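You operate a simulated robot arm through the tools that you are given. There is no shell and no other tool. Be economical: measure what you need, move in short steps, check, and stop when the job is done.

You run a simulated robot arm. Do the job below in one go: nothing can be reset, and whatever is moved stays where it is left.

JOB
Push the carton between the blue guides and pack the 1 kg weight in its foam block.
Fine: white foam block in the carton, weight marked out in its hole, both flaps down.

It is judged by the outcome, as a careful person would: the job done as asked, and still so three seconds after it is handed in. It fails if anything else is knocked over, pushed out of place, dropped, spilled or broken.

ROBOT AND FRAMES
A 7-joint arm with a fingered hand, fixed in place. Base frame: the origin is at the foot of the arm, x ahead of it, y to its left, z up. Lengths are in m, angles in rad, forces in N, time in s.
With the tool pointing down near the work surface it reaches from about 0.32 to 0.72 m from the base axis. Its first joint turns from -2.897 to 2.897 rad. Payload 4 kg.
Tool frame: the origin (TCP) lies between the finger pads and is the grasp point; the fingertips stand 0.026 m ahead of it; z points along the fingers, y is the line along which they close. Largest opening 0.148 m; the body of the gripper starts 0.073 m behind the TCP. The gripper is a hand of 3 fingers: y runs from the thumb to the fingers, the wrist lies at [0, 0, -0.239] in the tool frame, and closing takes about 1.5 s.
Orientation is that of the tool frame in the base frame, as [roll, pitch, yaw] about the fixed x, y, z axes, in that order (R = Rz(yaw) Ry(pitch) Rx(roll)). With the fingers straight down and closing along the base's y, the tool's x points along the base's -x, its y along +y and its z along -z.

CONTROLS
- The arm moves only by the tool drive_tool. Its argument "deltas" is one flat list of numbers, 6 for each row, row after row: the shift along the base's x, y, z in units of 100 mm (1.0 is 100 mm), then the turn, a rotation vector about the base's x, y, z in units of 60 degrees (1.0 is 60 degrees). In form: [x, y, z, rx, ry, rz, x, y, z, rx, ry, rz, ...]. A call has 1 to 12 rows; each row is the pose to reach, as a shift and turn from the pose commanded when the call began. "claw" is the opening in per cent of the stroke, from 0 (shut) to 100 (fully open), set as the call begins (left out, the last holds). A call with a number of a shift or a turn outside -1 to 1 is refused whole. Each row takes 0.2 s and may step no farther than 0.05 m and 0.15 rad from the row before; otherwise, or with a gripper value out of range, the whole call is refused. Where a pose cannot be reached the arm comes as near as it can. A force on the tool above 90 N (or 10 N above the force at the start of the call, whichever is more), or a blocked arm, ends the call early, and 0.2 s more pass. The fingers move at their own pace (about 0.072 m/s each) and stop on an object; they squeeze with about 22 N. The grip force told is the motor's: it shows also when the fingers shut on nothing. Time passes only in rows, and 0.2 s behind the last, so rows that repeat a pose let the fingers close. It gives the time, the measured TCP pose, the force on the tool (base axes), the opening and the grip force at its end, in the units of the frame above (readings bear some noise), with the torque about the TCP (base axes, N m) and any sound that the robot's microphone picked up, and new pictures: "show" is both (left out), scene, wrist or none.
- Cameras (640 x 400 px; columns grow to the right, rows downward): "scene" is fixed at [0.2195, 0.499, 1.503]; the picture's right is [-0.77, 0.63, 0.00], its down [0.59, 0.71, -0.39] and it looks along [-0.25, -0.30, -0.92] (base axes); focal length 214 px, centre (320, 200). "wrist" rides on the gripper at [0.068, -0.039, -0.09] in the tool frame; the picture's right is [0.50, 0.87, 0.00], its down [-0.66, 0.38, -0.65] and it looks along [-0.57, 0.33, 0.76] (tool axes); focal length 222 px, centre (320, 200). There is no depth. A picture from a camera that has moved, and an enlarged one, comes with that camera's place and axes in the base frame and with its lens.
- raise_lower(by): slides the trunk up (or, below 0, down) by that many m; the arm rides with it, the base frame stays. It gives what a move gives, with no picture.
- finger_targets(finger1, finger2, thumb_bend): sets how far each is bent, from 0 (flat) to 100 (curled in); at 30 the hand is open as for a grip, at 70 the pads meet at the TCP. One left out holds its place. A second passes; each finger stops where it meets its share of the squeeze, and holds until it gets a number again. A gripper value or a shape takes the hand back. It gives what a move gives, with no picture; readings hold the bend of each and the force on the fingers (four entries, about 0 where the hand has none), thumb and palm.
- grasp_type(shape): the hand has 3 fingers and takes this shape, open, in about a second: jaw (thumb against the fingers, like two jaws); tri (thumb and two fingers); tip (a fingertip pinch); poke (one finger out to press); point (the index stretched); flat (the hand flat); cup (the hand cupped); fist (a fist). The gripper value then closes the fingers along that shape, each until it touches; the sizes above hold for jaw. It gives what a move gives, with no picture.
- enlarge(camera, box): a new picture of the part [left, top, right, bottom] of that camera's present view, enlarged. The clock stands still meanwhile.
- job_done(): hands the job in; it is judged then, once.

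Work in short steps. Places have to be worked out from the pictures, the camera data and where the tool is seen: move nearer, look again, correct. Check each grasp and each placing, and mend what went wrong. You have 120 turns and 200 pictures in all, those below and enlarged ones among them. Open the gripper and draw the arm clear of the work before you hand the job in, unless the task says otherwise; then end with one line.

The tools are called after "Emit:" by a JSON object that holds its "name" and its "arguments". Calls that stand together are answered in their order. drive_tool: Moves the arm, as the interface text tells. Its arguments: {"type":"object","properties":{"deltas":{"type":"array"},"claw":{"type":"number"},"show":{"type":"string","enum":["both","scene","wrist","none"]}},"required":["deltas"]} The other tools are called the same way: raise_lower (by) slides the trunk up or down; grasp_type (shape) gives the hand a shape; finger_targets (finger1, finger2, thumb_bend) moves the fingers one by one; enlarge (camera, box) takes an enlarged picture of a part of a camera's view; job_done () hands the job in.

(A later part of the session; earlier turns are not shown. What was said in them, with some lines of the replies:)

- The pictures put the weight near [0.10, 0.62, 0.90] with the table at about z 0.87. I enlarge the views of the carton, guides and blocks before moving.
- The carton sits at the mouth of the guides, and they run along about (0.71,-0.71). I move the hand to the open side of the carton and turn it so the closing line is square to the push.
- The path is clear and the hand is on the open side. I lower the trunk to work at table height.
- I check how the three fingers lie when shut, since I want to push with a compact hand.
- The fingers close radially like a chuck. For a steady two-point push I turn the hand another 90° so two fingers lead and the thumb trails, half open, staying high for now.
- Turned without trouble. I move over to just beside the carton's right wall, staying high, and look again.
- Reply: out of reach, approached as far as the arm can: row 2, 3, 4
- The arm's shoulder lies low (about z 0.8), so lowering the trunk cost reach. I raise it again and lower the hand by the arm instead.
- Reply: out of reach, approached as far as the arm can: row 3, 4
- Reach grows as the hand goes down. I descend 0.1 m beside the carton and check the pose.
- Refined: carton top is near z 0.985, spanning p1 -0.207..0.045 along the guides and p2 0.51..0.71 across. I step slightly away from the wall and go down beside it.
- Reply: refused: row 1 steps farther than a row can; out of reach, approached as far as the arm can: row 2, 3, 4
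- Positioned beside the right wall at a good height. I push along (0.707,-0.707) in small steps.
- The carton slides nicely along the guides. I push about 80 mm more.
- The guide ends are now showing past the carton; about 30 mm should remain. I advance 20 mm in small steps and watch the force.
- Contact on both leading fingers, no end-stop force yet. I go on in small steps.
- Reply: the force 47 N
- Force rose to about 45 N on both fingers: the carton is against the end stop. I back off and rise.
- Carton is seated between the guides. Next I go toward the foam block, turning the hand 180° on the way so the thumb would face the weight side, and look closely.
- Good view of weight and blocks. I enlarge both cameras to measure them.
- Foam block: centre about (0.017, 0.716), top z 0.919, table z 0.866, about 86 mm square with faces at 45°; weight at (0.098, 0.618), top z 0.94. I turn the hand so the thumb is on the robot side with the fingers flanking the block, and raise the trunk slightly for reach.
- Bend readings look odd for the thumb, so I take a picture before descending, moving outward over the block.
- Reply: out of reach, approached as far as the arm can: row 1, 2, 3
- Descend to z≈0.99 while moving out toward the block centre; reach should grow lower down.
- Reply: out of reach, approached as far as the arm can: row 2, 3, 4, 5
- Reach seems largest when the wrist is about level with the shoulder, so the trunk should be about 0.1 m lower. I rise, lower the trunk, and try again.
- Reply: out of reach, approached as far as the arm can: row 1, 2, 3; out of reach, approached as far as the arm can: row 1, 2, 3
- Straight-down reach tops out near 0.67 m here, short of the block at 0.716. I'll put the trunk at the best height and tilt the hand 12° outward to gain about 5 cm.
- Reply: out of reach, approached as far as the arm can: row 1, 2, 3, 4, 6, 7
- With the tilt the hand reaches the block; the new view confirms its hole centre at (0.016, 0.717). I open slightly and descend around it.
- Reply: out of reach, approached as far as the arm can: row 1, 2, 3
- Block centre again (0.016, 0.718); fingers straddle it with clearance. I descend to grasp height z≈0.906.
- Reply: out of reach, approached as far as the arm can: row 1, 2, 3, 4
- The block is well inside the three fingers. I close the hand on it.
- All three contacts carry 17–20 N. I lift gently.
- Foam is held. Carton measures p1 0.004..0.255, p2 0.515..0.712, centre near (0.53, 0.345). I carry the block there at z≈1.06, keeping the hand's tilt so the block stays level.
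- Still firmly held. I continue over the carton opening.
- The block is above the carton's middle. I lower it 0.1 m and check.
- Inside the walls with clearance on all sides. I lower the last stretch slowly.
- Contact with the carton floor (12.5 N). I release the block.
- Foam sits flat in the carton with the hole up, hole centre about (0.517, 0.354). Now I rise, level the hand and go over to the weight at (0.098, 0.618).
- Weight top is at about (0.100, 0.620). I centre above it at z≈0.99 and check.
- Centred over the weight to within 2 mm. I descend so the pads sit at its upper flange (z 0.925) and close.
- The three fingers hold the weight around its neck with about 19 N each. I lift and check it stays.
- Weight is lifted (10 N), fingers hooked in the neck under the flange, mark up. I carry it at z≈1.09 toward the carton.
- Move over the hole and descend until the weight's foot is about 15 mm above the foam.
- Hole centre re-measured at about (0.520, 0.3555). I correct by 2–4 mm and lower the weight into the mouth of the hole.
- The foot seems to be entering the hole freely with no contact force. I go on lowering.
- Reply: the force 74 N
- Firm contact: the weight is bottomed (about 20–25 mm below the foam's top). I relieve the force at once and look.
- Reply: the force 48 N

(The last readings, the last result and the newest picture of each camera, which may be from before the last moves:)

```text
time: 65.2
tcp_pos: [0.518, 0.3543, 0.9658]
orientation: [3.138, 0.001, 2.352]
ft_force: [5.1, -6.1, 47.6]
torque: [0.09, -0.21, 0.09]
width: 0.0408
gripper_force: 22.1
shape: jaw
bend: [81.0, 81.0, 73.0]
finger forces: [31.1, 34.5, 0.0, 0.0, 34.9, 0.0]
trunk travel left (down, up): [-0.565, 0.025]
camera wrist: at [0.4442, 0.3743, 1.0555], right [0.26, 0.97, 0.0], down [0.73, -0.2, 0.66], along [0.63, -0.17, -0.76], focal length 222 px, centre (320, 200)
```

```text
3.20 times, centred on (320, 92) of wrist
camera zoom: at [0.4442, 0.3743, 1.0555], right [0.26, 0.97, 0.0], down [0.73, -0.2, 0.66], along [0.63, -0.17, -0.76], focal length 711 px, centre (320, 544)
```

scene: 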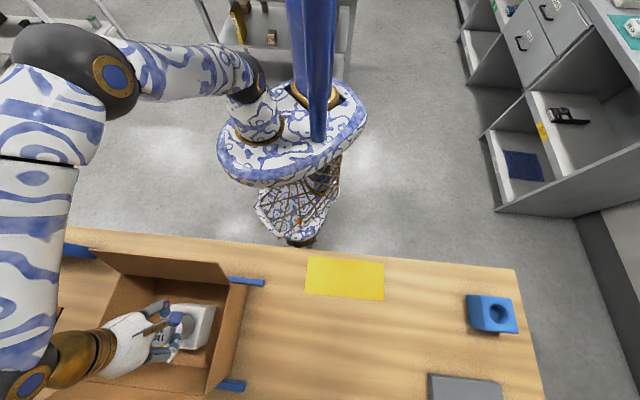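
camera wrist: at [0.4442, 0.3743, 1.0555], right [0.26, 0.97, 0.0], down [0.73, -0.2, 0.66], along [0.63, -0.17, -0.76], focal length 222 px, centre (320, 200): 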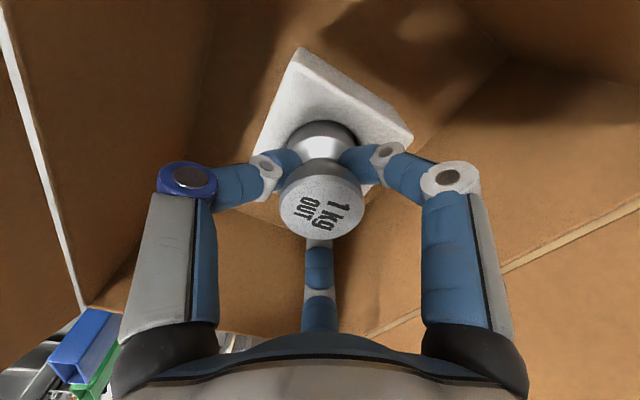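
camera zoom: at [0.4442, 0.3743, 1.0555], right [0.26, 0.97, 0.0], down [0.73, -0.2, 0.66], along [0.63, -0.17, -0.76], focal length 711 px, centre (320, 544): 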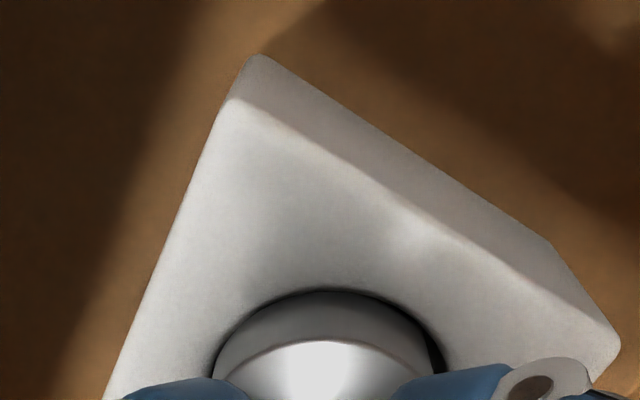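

The weight stands upright in the hole with the mark up. I relieve the rest of the force and open the fingers moderately.

Emit:
{"name": "drive_tool", "arguments": {"deltas": [0, 0, 0.04, 0, 0, 0], "show": "none"}}

Emit:
{"name": "drive_tool", "arguments": {"deltas": [0, 0, 0, 0, 0, 0, 0, 0, 0, 0, 0, 0, 0, 0, 0, 0, 0, 0, 0, 0, 0, 0, 0, 0], "claw": 65, "show": "wrist"}}

```text
time: 65.6
tcp_pos: [0.5181, 0.3552, 0.9652]
orientation: [-3.139, -0.002, 2.355]
ft_force: [3.9, -5.7, 24.8]
torque: [0.2, -0.35, 0.05]
width: 0.039
gripper_force: 22.4
shape: jaw
bend: [81.0, 81.0, 73.0]
finger forces: [25.9, 32.7, 0.0, 0.0, 26.3, 0.1]
trunk travel left (down, up): [-0.565, 0.025]
```

```text
time: 66.6
tcp_pos: [0.5189, 0.3566, 0.9664]
orientation: [-3.138, -0.003, 2.355]
ft_force: [-0.3, 0.2, 0.7]
torque: [-0.02, -0.01, -0.03]
width: 0.0958
gripper_force: 0.0
shape: jaw
bend: [30.0, 30.0, 70.0]
finger forces: [0.0, 0.0, 0.0, 0.1, 0.1, 0.1]
trunk travel left (down, up): [-0.565, 0.025]
camera wrist: at [0.4452, 0.3775, 1.0565], right [0.26, 0.97, 0.0], down [0.73, -0.2, 0.65], along [0.63, -0.17, -0.76], focal length 222 px, centre (320, 200)
```

wrist: 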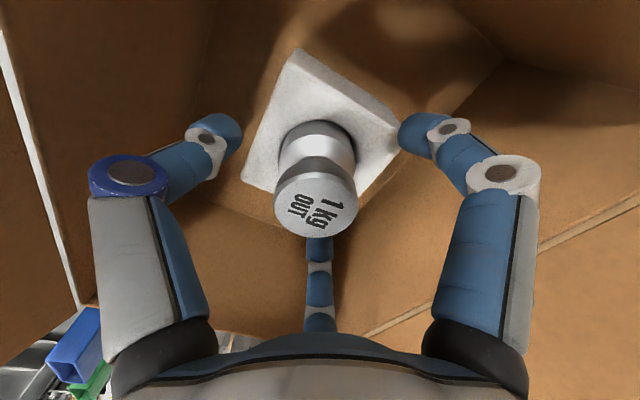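

Weight released and standing in its hole. I rise straight up.

Emit:
{"name": "drive_tool", "arguments": {"deltas": [0, 0, 0.2, 0, 0, 0, 0, 0, 0.5, 0, 0, 0, 0, 0, 0.9, 0, 0, 0, 0, 0, 1.0, 0, 0, 0], "show": "both"}}

Emit:
{"name": "enlarge", "arguments": {"camera": "wrist", "box": [200, 60, 440, 210]}}

```text
time: 67.6
tcp_pos: [0.5168, 0.3586, 1.0667]
orientation: [-3.137, -0.003, 2.356]
ft_force: [0.2, 0.2, -0.3]
torque: [-0.01, 0.0, -0.01]
width: 0.0959
gripper_force: 0.2
shape: jaw
bend: [30.0, 30.0, 70.0]
finger forces: [0.1, 0.0, 0.1, 0.1, 0.0, 0.0]
trunk travel left (down, up): [-0.565, 0.025]
camera wrist: at [0.4446, 0.3784, 1.1571], right [0.26, 0.97, 0.0], down [0.73, -0.2, 0.65], along [0.63, -0.17, -0.76], focal length 222 px, centre (320, 200)
```

scene: 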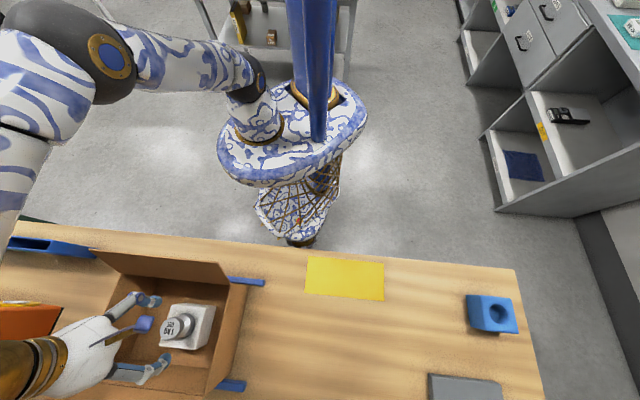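
wrist: 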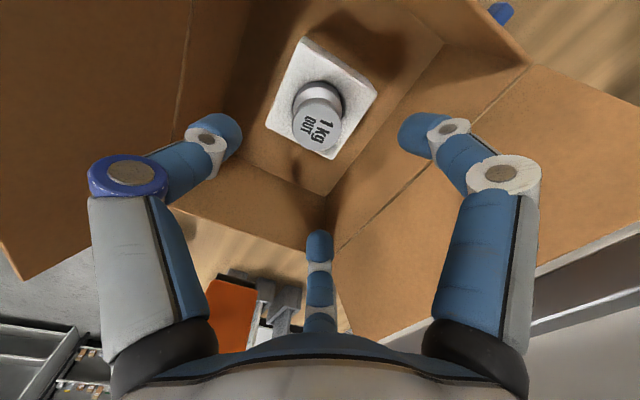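

```text
2.67 times, centred on (320, 135) of wrist
camera zoom: at [0.4446, 0.3784, 1.1571], right [0.26, 0.97, 0.0], down [0.73, -0.2, 0.65], along [0.63, -0.17, -0.76], focal length 592 px, centre (320, 373)
```

zoom: 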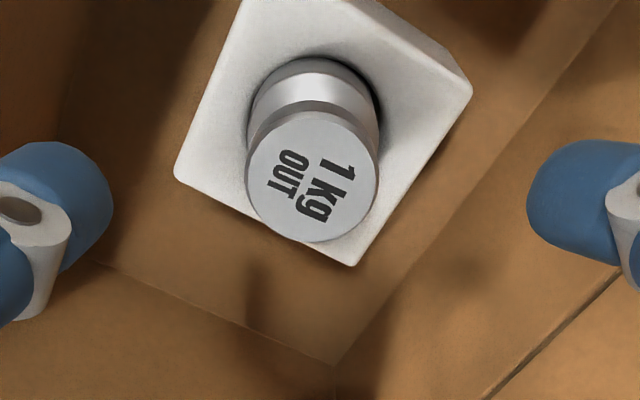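

Packed: foam flat, weight in the hole with the mark up. Both flaps stand up leaning outward (far edge near p2 0.76, z 1.07). To hook the far flap I rise, turn the hand 180° so the thumb points outward, and open fully.

Emit:
{"name": "drive_tool", "arguments": {"deltas": [0, 0, 0.4, 0, 0, 0, 0, 0, 0.8, 0, 0, 0, -0.1, -0.1, 0.9, 0, 0, -0.14, -0.2, -0.2, 0.9, 0, 0, -0.28, -0.2, -0.2, 0.9, 0, 0, -0.42, -0.2, -0.2, 0.9, 0, 0, -0.56, -0.2, -0.2, 0.9, 0, 0, -0.7, -0.2, -0.2, 0.9, 0, 0, -0.84, -0.2, -0.2, 0.9, 0, 0, -0.98], "claw": 100, "show": "none"}}

Emit:
{"name": "drive_tool", "arguments": {"deltas": [0, 0, 0, 0, 0, -0.14, 0, 0, 0, 0, 0, -0.28, 0, 0, 0, 0, 0, -0.42, 0, 0, 0, 0, 0, -0.56, 0, 0, 0, 0, 0, -0.7, 0, 0, 0, 0, 0, -0.84, 0, 0, 0, 0, 0, -0.98], "show": "none"}}

Emit:
{"name": "drive_tool", "arguments": {"deltas": [0, 0, 0, 0, 0, -0.14, 0, 0, 0, 0, 0, -0.28, 0, 0, 0, 0, 0, -0.42, 0, 0, 0, 0, 0, -0.56, 0, 0, 0, 0, 0, -0.7, 0, 0, 0, 0, 0, -0.84, 0, 0, 0, 0, 0, -0.98, 0, 0, 0, 0, 0, -1.0], "show": "both"}}

```text
time: 69.6
tcp_pos: [0.5002, 0.3373, 1.1553]
orientation: [-3.139, 0.0, 1.326]
ft_force: [-0.8, -0.7, 0.5]
torque: [0.01, 0.01, -0.02]
width: 0.1478
gripper_force: 0.1
shape: jaw
bend: [30.0, 30.0, 30.0]
finger forces: [0.0, 0.0, 0.1, 0.0, 0.1, 0.0]
trunk travel left (down, up): [-0.565, 0.025]
```

```text
time: 71.2
tcp_pos: [0.4988, 0.3377, 1.1552]
orientation: [-3.137, -0.002, 0.3]
ft_force: [0.2, 0.3, 0.0]
torque: [-0.02, -0.04, -0.01]
width: 0.1475
gripper_force: 0.1
shape: jaw
bend: [30.0, 30.0, 30.0]
finger forces: [0.0, 0.1, 0.0, 0.0, 0.0, 0.0]
trunk travel left (down, up): [-0.565, 0.025]
```

```text
time: 73.0
tcp_pos: [0.4987, 0.3378, 1.1556]
orientation: [-3.137, -0.002, -0.748]
ft_force: [0.8, -0.2, -0.7]
torque: [-0.01, 0.02, 0.0]
width: 0.1479
gripper_force: 0.1
shape: jaw
bend: [30.0, 30.0, 30.0]
finger forces: [0.0, 0.1, 0.1, 0.0, 0.0, 0.0]
trunk travel left (down, up): [-0.565, 0.025]
camera wrist: at [0.5758, 0.3199, 1.2463], right [-0.22, -0.98, 0.0], down [-0.74, 0.17, 0.65], along [-0.64, 0.15, -0.76], focal length 222 px, centre (320, 200)
```

scene: 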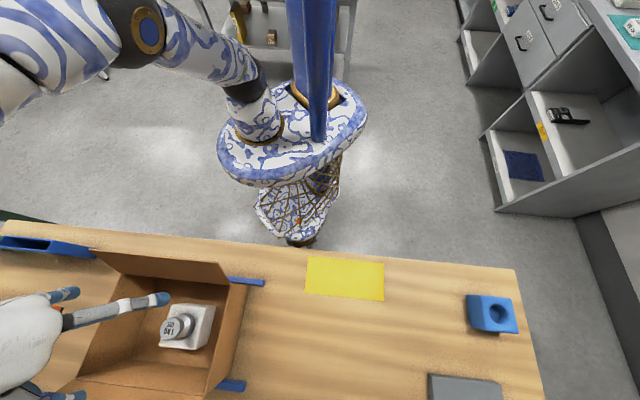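
wrist: 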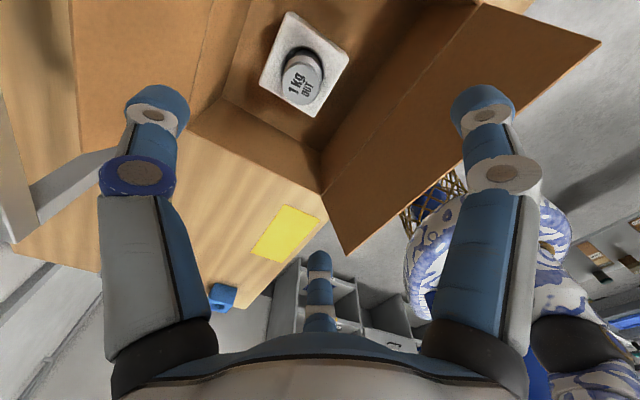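

The far flap's edge is at about p2 0.75, z 1.08. I tilt 20° outward and move the thumb over and beyond that edge.

Emit:
{"name": "drive_tool", "arguments": {"deltas": [0, 0, 0, 0.08, -0.08, -0.03, 0.1, 0.1, 0, 0.16, -0.16, -0.03, 0.3, 0.35, -0.1, 0.236, -0.236, -0.03, 0.5, 0.6, -0.25, 0.236, -0.236, -0.03, 0.6, 0.77, -0.35, 0.236, -0.236, -0.03, 0.6, 0.77, -0.35, 0.236, -0.236, -0.03], "show": "both"}}

```text
time: 74.4
tcp_pos: [0.5589, 0.4131, 1.1215]
orientation: [-2.79, -0.01, -0.776]
ft_force: [-1.0, 0.3, -0.6]
torque: [0.0, 0.01, -0.01]
width: 0.1478
gripper_force: 0.0
shape: jaw
bend: [30.0, 30.0, 30.0]
finger forces: [0.0, 0.0, 0.0, 0.0, 0.0, 0.0]
trunk travel left (down, up): [-0.565, 0.025]
camera wrist: at [0.6116, 0.3721, 1.2204], right [-0.21, -0.93, -0.29], down [-0.88, 0.05, 0.48], along [-0.43, 0.36, -0.83], focal length 222 px, centre (320, 200)
```

scene: 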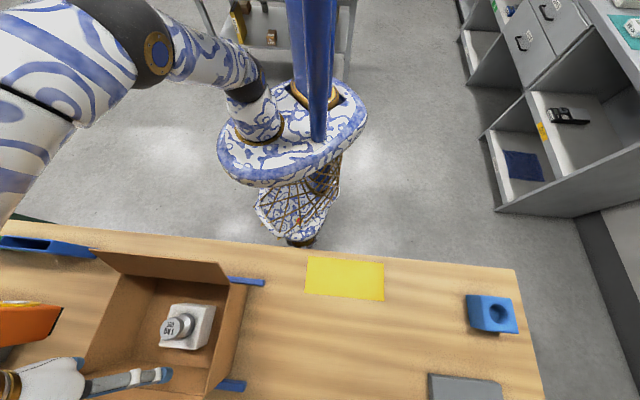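
wrist: 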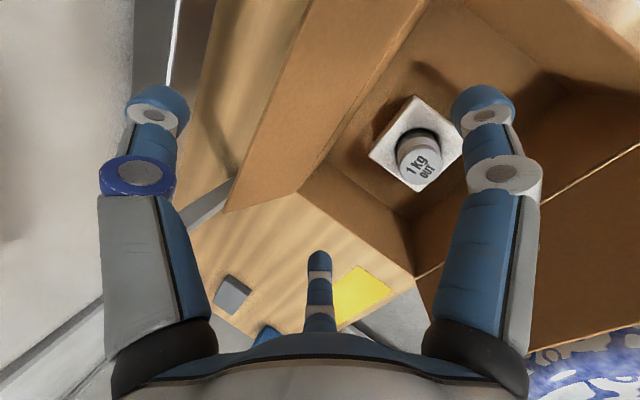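

Thumb is outside the flap edge, the other fingers inside. I lower to hook, then draw inward.

Emit:
{"name": "drive_tool", "arguments": {"deltas": [0, 0, -0.35, 0, 0, 0, 0, 0, -0.7, 0, 0, 0], "show": "none"}}

Emit:
{"name": "drive_tool", "arguments": {"deltas": [-0.15, -0.15, 0, 0, 0, 0, -0.3, -0.3, 0, 0, 0, 0, -0.45, -0.45, 0, 0, 0, 0], "show": "both"}}

```text
time: 75.0
tcp_pos: [0.5595, 0.4159, 1.0508]
orientation: [-2.789, -0.011, -0.777]
ft_force: [0.0, -0.7, 1.3]
torque: [0.05, -0.03, -0.02]
width: 0.1481
gripper_force: 0.0
shape: jaw
bend: [30.0, 30.0, 30.0]
finger forces: [0.1, 0.1, 0.1, 0.0, 1.3, 0.1]
trunk travel left (down, up): [-0.565, 0.025]
```

```text
time: 75.8
tcp_pos: [0.5155, 0.3683, 1.0523]
orientation: [-2.789, -0.01, -0.778]
ft_force: [0.1, -0.5, 0.0]
torque: [0.01, 0.01, 0.0]
width: 0.1481
gripper_force: 0.1
shape: jaw
bend: [30.0, 30.0, 30.0]
finger forces: [0.0, 0.1, 0.0, 0.0, 0.0, 0.0]
trunk travel left (down, up): [-0.565, 0.025]
camera wrist: at [0.5672, 0.3262, 1.151], right [-0.21, -0.93, -0.29], down [-0.88, 0.05, 0.48], along [-0.43, 0.36, -0.83], focal length 222 px, centre (320, 200)
```

scene: 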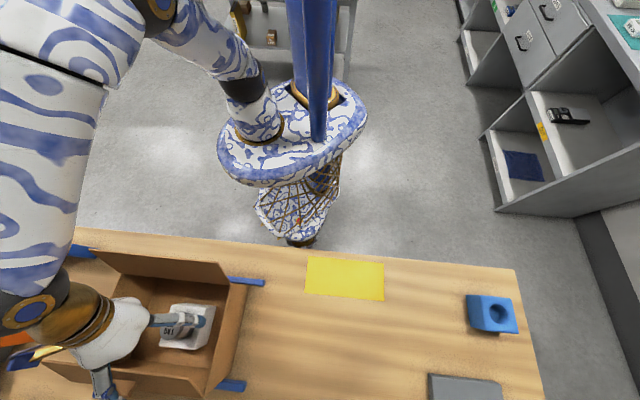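
wrist: 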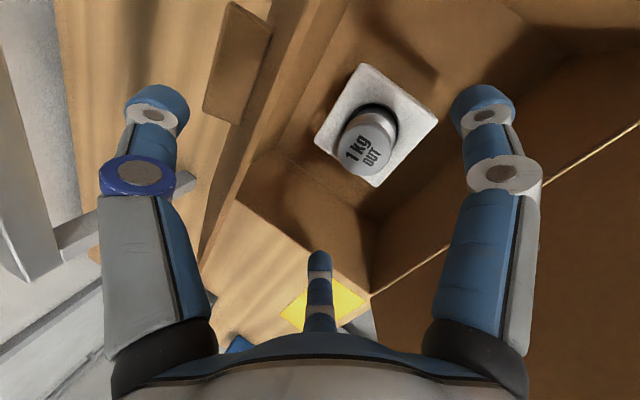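

Emit:
{"name": "enlarge", "arguments": {"camera": "wrist", "box": [100, 0, 420, 280]}}

Emit:
{"name": "enlarge", "arguments": {"camera": "scene", "box": [0, 240, 256, 400]}}

```text
1.43 times, centred on (260, 140) of wrist
camera zoom: at [0.5672, 0.3262, 1.151], right [-0.21, -0.93, -0.29], down [-0.88, 0.05, 0.48], along [-0.43, 0.36, -0.83], focal length 317 px, centre (406, 286)
```

zoom: 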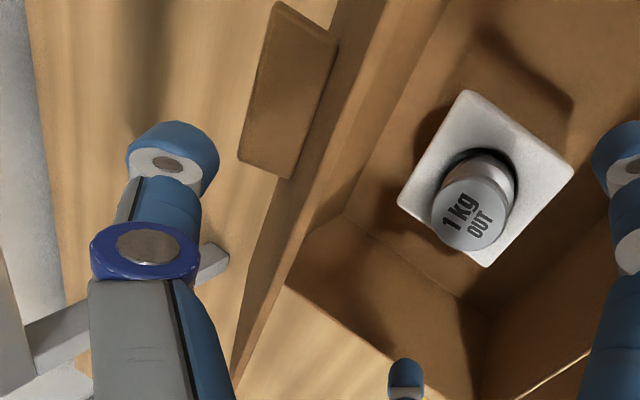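

```text
2.50 times, centred on (128, 320) of scene
camera zoom: at [0.2195, 0.499, 1.503], right [-0.77, 0.63, 0.0], down [0.59, 0.71, -0.39], along [-0.25, -0.3, -0.92], focal length 536 px, centre (800, -100)
```

zoom: 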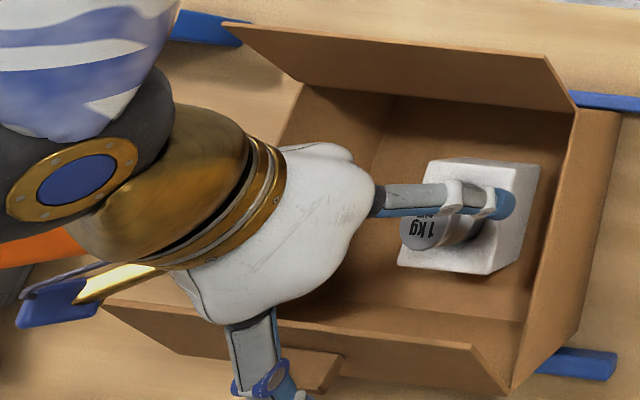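

The far flap has swung over and now leans about 30° inward (edge near p2 0.66, z 1.06). I raise the hand clear to see whether it stays.

Emit:
{"name": "drive_tool", "arguments": {"deltas": [0.05, 0.05, 0.4, 0, 0, 0, 0.05, 0.05, 0.8, 0, 0, 0, 0.05, 0.05, 1.0, 0, 0, 0], "show": "wrist"}}

Emit:
{"name": "enlarge", "arguments": {"camera": "scene", "box": [0, 240, 256, 400]}}

```text
time: 76.6
tcp_pos: [0.5178, 0.3759, 1.1508]
orientation: [-2.791, -0.011, -0.777]
ft_force: [-0.6, 1.2, 0.4]
torque: [0.07, 0.01, 0.02]
width: 0.1477
gripper_force: 0.1
shape: jaw
bend: [30.0, 30.0, 30.0]
finger forces: [0.0, 0.0, 0.1, 0.0, 0.0, 0.0]
trunk travel left (down, up): [-0.565, 0.025]
camera wrist: at [0.5704, 0.3322, 1.2507], right [-0.21, -0.93, -0.29], down [-0.88, 0.05, 0.48], along [-0.43, 0.36, -0.83], focal length 222 px, centre (320, 200)
```

wrist: 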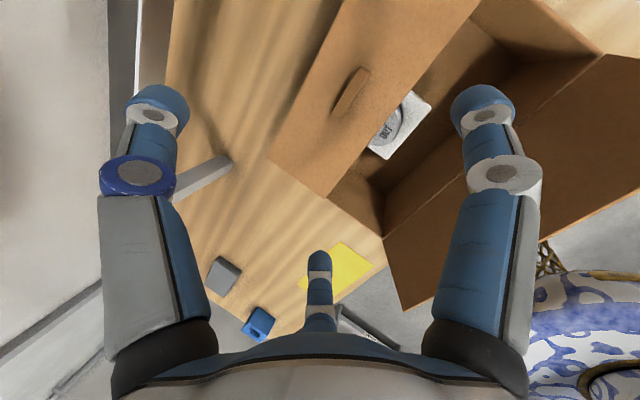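

```text
2.50 times, centred on (128, 320) of scene
camera zoom: at [0.2195, 0.499, 1.503], right [-0.77, 0.63, 0.0], down [0.59, 0.71, -0.39], along [-0.25, -0.3, -0.92], focal length 536 px, centre (800, -100)
```

zoom: 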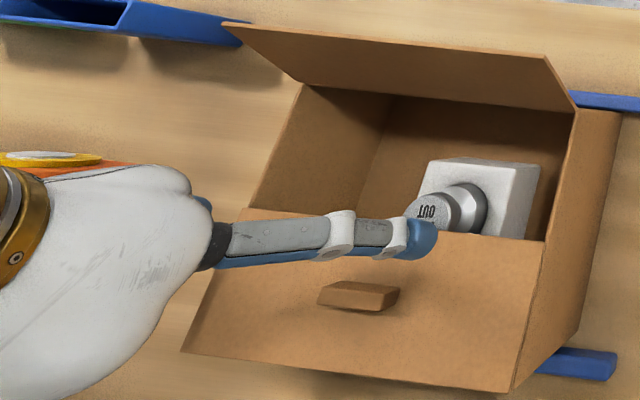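

The far flap has dropped shut (edge now at z≈0.986). Now the near flap: I level the hand and move it so the two fingers go over to the robot side of that flap.

Emit:
{"name": "drive_tool", "arguments": {"deltas": [-0.1, -0.1, 0.1, -0.08, 0.08, 0, -0.3, -0.35, 0.1, -0.16, 0.16, 0, -0.5, -0.6, 0.1, -0.236, 0.236, 0, -0.75, -0.85, 0.1, -0.236, 0.236, 0, -0.9, -1.0, 0.1, -0.236, 0.236, 0], "show": "none"}}

Emit:
{"name": "drive_tool", "arguments": {"deltas": [0, -0.2, 0, 0, 0, 0], "show": "both"}}

```text
time: 77.8
tcp_pos: [0.4297, 0.273, 1.1606]
orientation: [-3.14, -0.006, -0.776]
ft_force: [1.3, -0.1, 0.0]
torque: [-0.03, 0.0, -0.01]
width: 0.1477
gripper_force: 0.0
shape: jaw
bend: [30.0, 30.0, 30.0]
finger forces: [0.1, 0.1, 0.0, 0.0, 0.1, 0.1]
trunk travel left (down, up): [-0.565, 0.025]
```

```text
time: 78.2
tcp_pos: [0.4297, 0.2517, 1.1615]
orientation: [-3.138, -0.007, -0.778]
ft_force: [-0.1, 0.4, 0.8]
torque: [-0.02, 0.01, 0.03]
width: 0.148
gripper_force: 0.0
shape: jaw
bend: [30.0, 30.0, 30.0]
finger forces: [0.1, 0.0, 0.0, 0.1, 0.0, 0.0]
trunk travel left (down, up): [-0.565, 0.025]
camera wrist: at [0.5057, 0.2329, 1.2515], right [-0.25, -0.97, 0.0], down [-0.74, 0.19, 0.65], along [-0.63, 0.16, -0.76], focal length 222 px, centre (320, 200)
```

scene: 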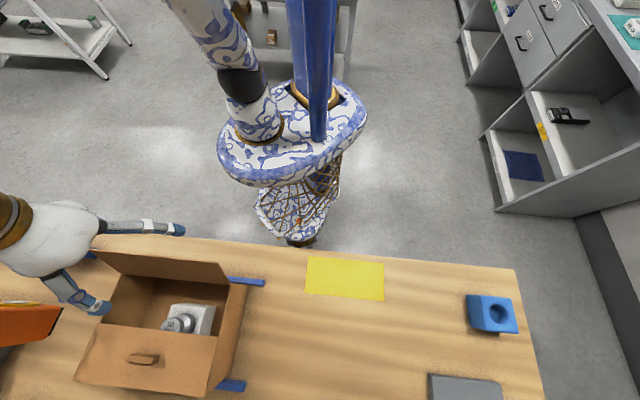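
wrist: 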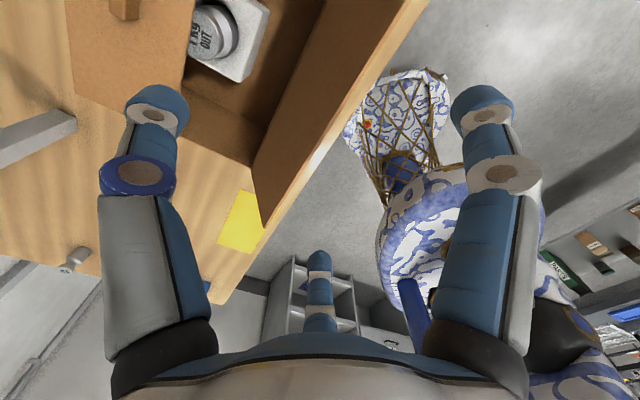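

Fingers are outside the near flap's edge, thumb inside. I lower and then sweep toward the carton.

Emit:
{"name": "drive_tool", "arguments": {"deltas": [0, 0, -0.4, 0, 0, 0, 0, 0, -0.8, 0, 0, 0, 0, 0, -1.0, 0, 0, 0], "show": "wrist"}}

```text
time: 79.0
tcp_pos: [0.4288, 0.2546, 1.061]
orientation: [-3.138, -0.007, -0.776]
ft_force: [0.6, 0.3, -0.4]
torque: [0.02, 0.02, 0.04]
width: 0.148
gripper_force: 0.0
shape: jaw
bend: [30.0, 30.0, 30.0]
finger forces: [0.0, 0.0, 0.1, 0.1, 0.0, 0.0]
trunk travel left (down, up): [-0.565, 0.025]
camera wrist: at [0.5047, 0.2348, 1.1518], right [-0.25, -0.97, 0.0], down [-0.74, 0.19, 0.65], along [-0.63, 0.16, -0.76], focal length 222 px, centre (320, 200)
```

wrist: 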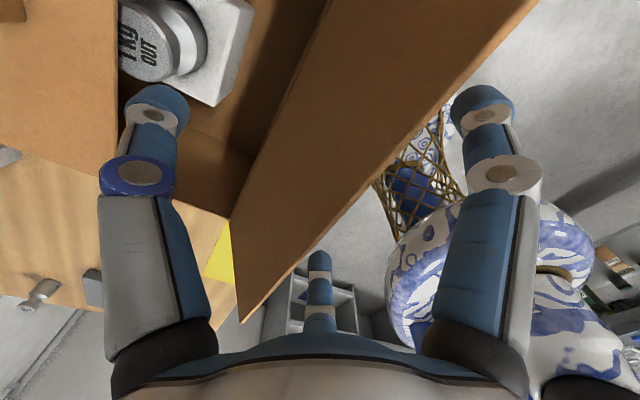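

Both fingers are on the robot side of the flap. I sweep +e2 by about 0.1 m.

Emit:
{"name": "drive_tool", "arguments": {"deltas": [0.2, 0.2, 0, 0, 0, 0, 0.4, 0.4, 0, 0, 0, 0, 0.6, 0.6, 0, 0, 0, 0, 0.8, 0.8, 0, 0, 0, 0], "show": "wrist"}}

Emit:
{"name": "enlarge", "arguments": {"camera": "scene", "box": [0, 240, 256, 400]}}

```text
time: 80.0
tcp_pos: [0.5098, 0.3339, 1.0607]
orientation: [-3.139, -0.008, -0.776]
ft_force: [0.5, 0.3, 0.2]
torque: [0.0, 0.0, -0.02]
width: 0.148
gripper_force: 0.0
shape: jaw
bend: [30.0, 30.0, 30.0]
finger forces: [0.0, 0.0, 0.1, 0.0, 0.0, 0.0]
trunk travel left (down, up): [-0.565, 0.025]
camera wrist: at [0.5863, 0.3147, 1.1521], right [-0.25, -0.97, 0.0], down [-0.74, 0.19, 0.65], along [-0.63, 0.16, -0.76], focal length 222 px, centre (320, 200)
```

wrist: 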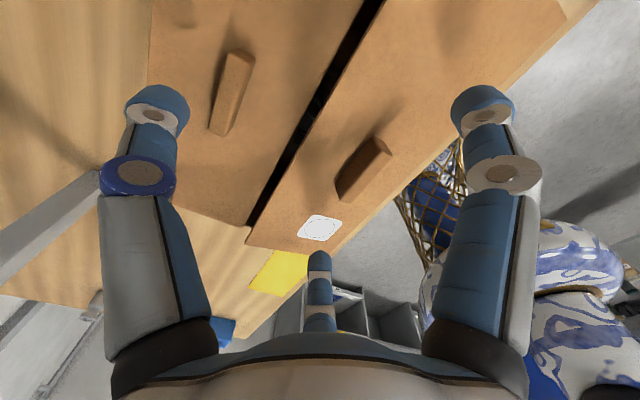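

```text
2.50 times, centred on (128, 320) of scene
camera zoom: at [0.2195, 0.499, 1.503], right [-0.77, 0.63, 0.0], down [0.59, 0.71, -0.39], along [-0.25, -0.3, -0.92], focal length 536 px, centre (800, -100)
```

zoom: 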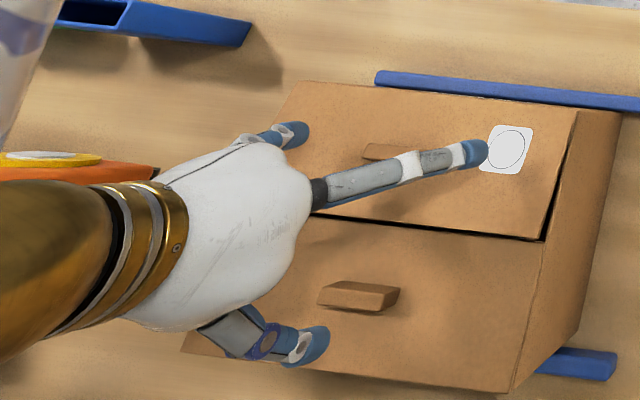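

Both flaps are over. I raise the hand and check whether they lie fully down.

Emit:
{"name": "drive_tool", "arguments": {"deltas": [0, 0, 0.4, 0, 0, 0, 0, 0, 0.8, 0, 0, 0, -0.3, -0.1, 1.0, 0, 0, 0, -0.6, -0.4, 1.0, 0, 0, 0, -0.9, -0.7, 1.0, 0, 0, 0], "show": "both"}}

Emit:
{"name": "enlarge", "arguments": {"camera": "scene", "box": [0, 240, 256, 400]}}

```text
time: 81.2
tcp_pos: [0.4173, 0.2617, 1.1611]
orientation: [-3.139, -0.007, -0.775]
ft_force: [0.1, 0.0, 0.1]
torque: [0.02, 0.04, -0.03]
width: 0.148
gripper_force: 0.0
shape: jaw
bend: [30.0, 30.0, 30.0]
finger forces: [0.0, 0.0, 0.1, 0.1, 0.1, 0.0]
trunk travel left (down, up): [-0.565, 0.025]
camera wrist: at [0.4949, 0.2425, 1.2518], right [-0.25, -0.97, 0.0], down [-0.74, 0.19, 0.65], along [-0.63, 0.16, -0.76], focal length 222 px, centre (320, 200)
```

scene: 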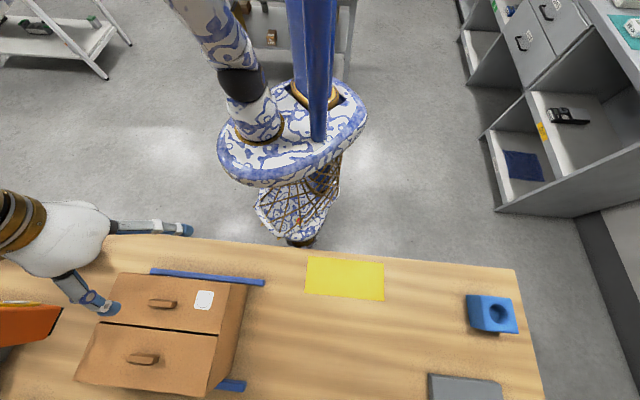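
wrist: 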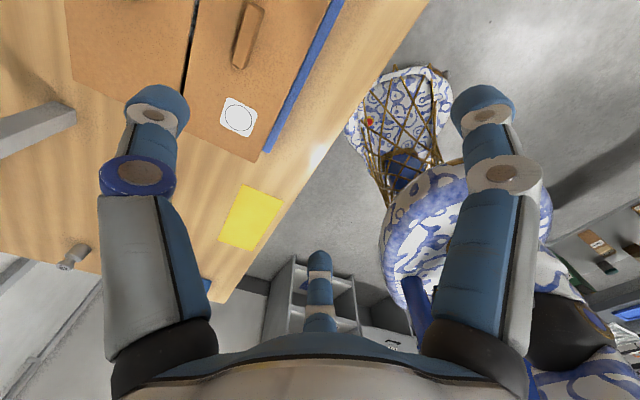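

```text
2.50 times, centred on (128, 320) of scene
camera zoom: at [0.2195, 0.499, 1.503], right [-0.77, 0.63, 0.0], down [0.59, 0.71, -0.39], along [-0.25, -0.3, -0.92], focal length 536 px, centre (800, -100)
```

zoom: 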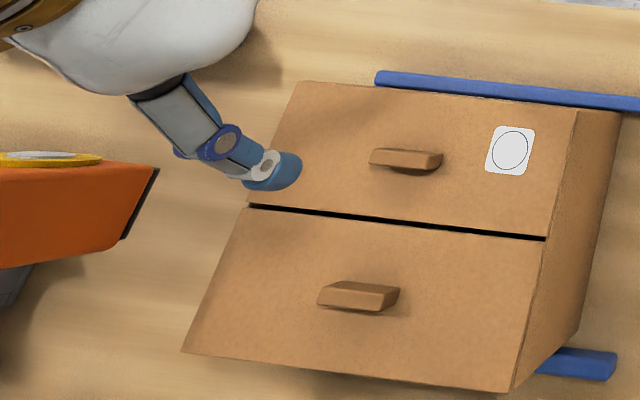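

Both flaps lie flat and the carton sits between the guides. I draw the arm up and away from the work.

Emit:
{"name": "drive_tool", "arguments": {"deltas": [0, 0, 0.4, 0, 0, 0, -0.1, 0, 0.7, 0, 0, 0, -0.4, -0.2, 0.9, 0, 0, 0, -0.7, -0.3, 0.9, 0, 0, 0, -0.9, -0.4, 0.9, 0, 0, 0], "show": "both"}}

Emit:
{"name": "enlarge", "arguments": {"camera": "scene", "box": [0, 220, 288, 400]}}

```text
time: 82.4
tcp_pos: [0.3485, 0.2325, 1.2397]
orientation: [3.11, -0.002, -0.776]
ft_force: [-0.3, 0.2, -0.7]
torque: [-0.03, -0.01, -0.04]
width: 0.1478
gripper_force: 0.1
shape: jaw
bend: [30.0, 30.0, 30.0]
finger forces: [0.0, 0.1, 0.0, 0.0, 0.0, 0.0]
out of reach, approached as far as the arm can: row 5
trunk travel left (down, up): [-0.565, 0.025]
camera wrist: at [0.4258, 0.2158, 1.3283], right [-0.25, -0.97, 0.03], down [-0.72, 0.2, 0.66], along [-0.65, 0.14, -0.75], focal length 222 px, centre (320, 200)
```

scene: 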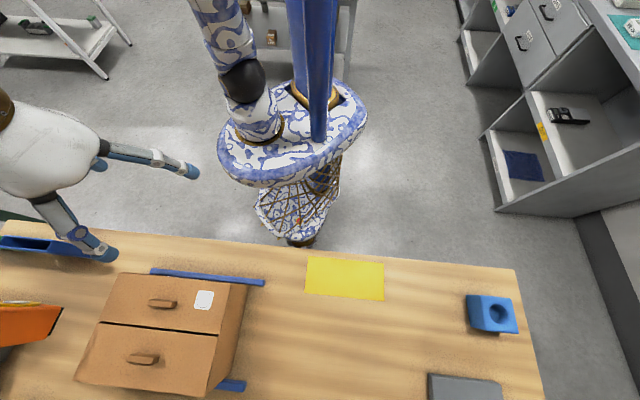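
wrist: 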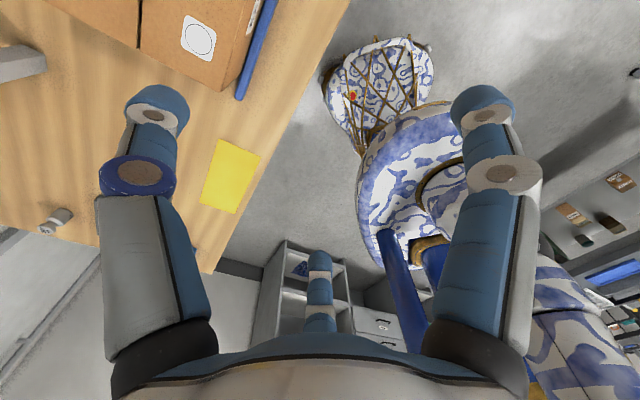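

```text
2.22 times, centred on (144, 310) of scene
camera zoom: at [0.2195, 0.499, 1.503], right [-0.77, 0.63, 0.0], down [0.59, 0.71, -0.39], along [-0.25, -0.3, -0.92], focal length 477 px, centre (711, -44)
```

zoom: 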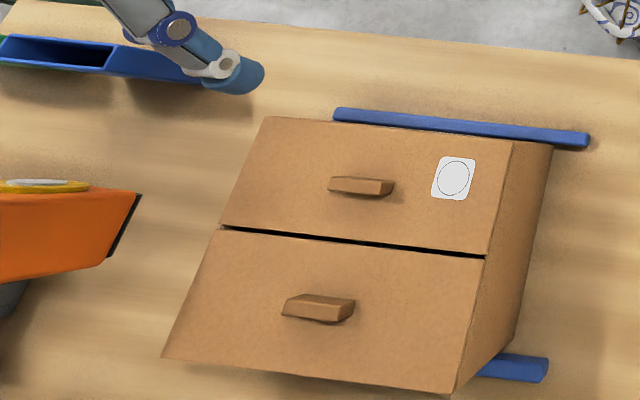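

Everything is in place: the carton sits between the guides with both flaps flat, and the hand is open and clear. I hand it in.

Emit:
{"name": "job_done", "arguments": {}}

```text
The job is handed in.
```

The carton is pushed home between the blue guides, the white foam block is inside with the 1 kg weight in its hole and the OUT mark up, and both flaps are down.
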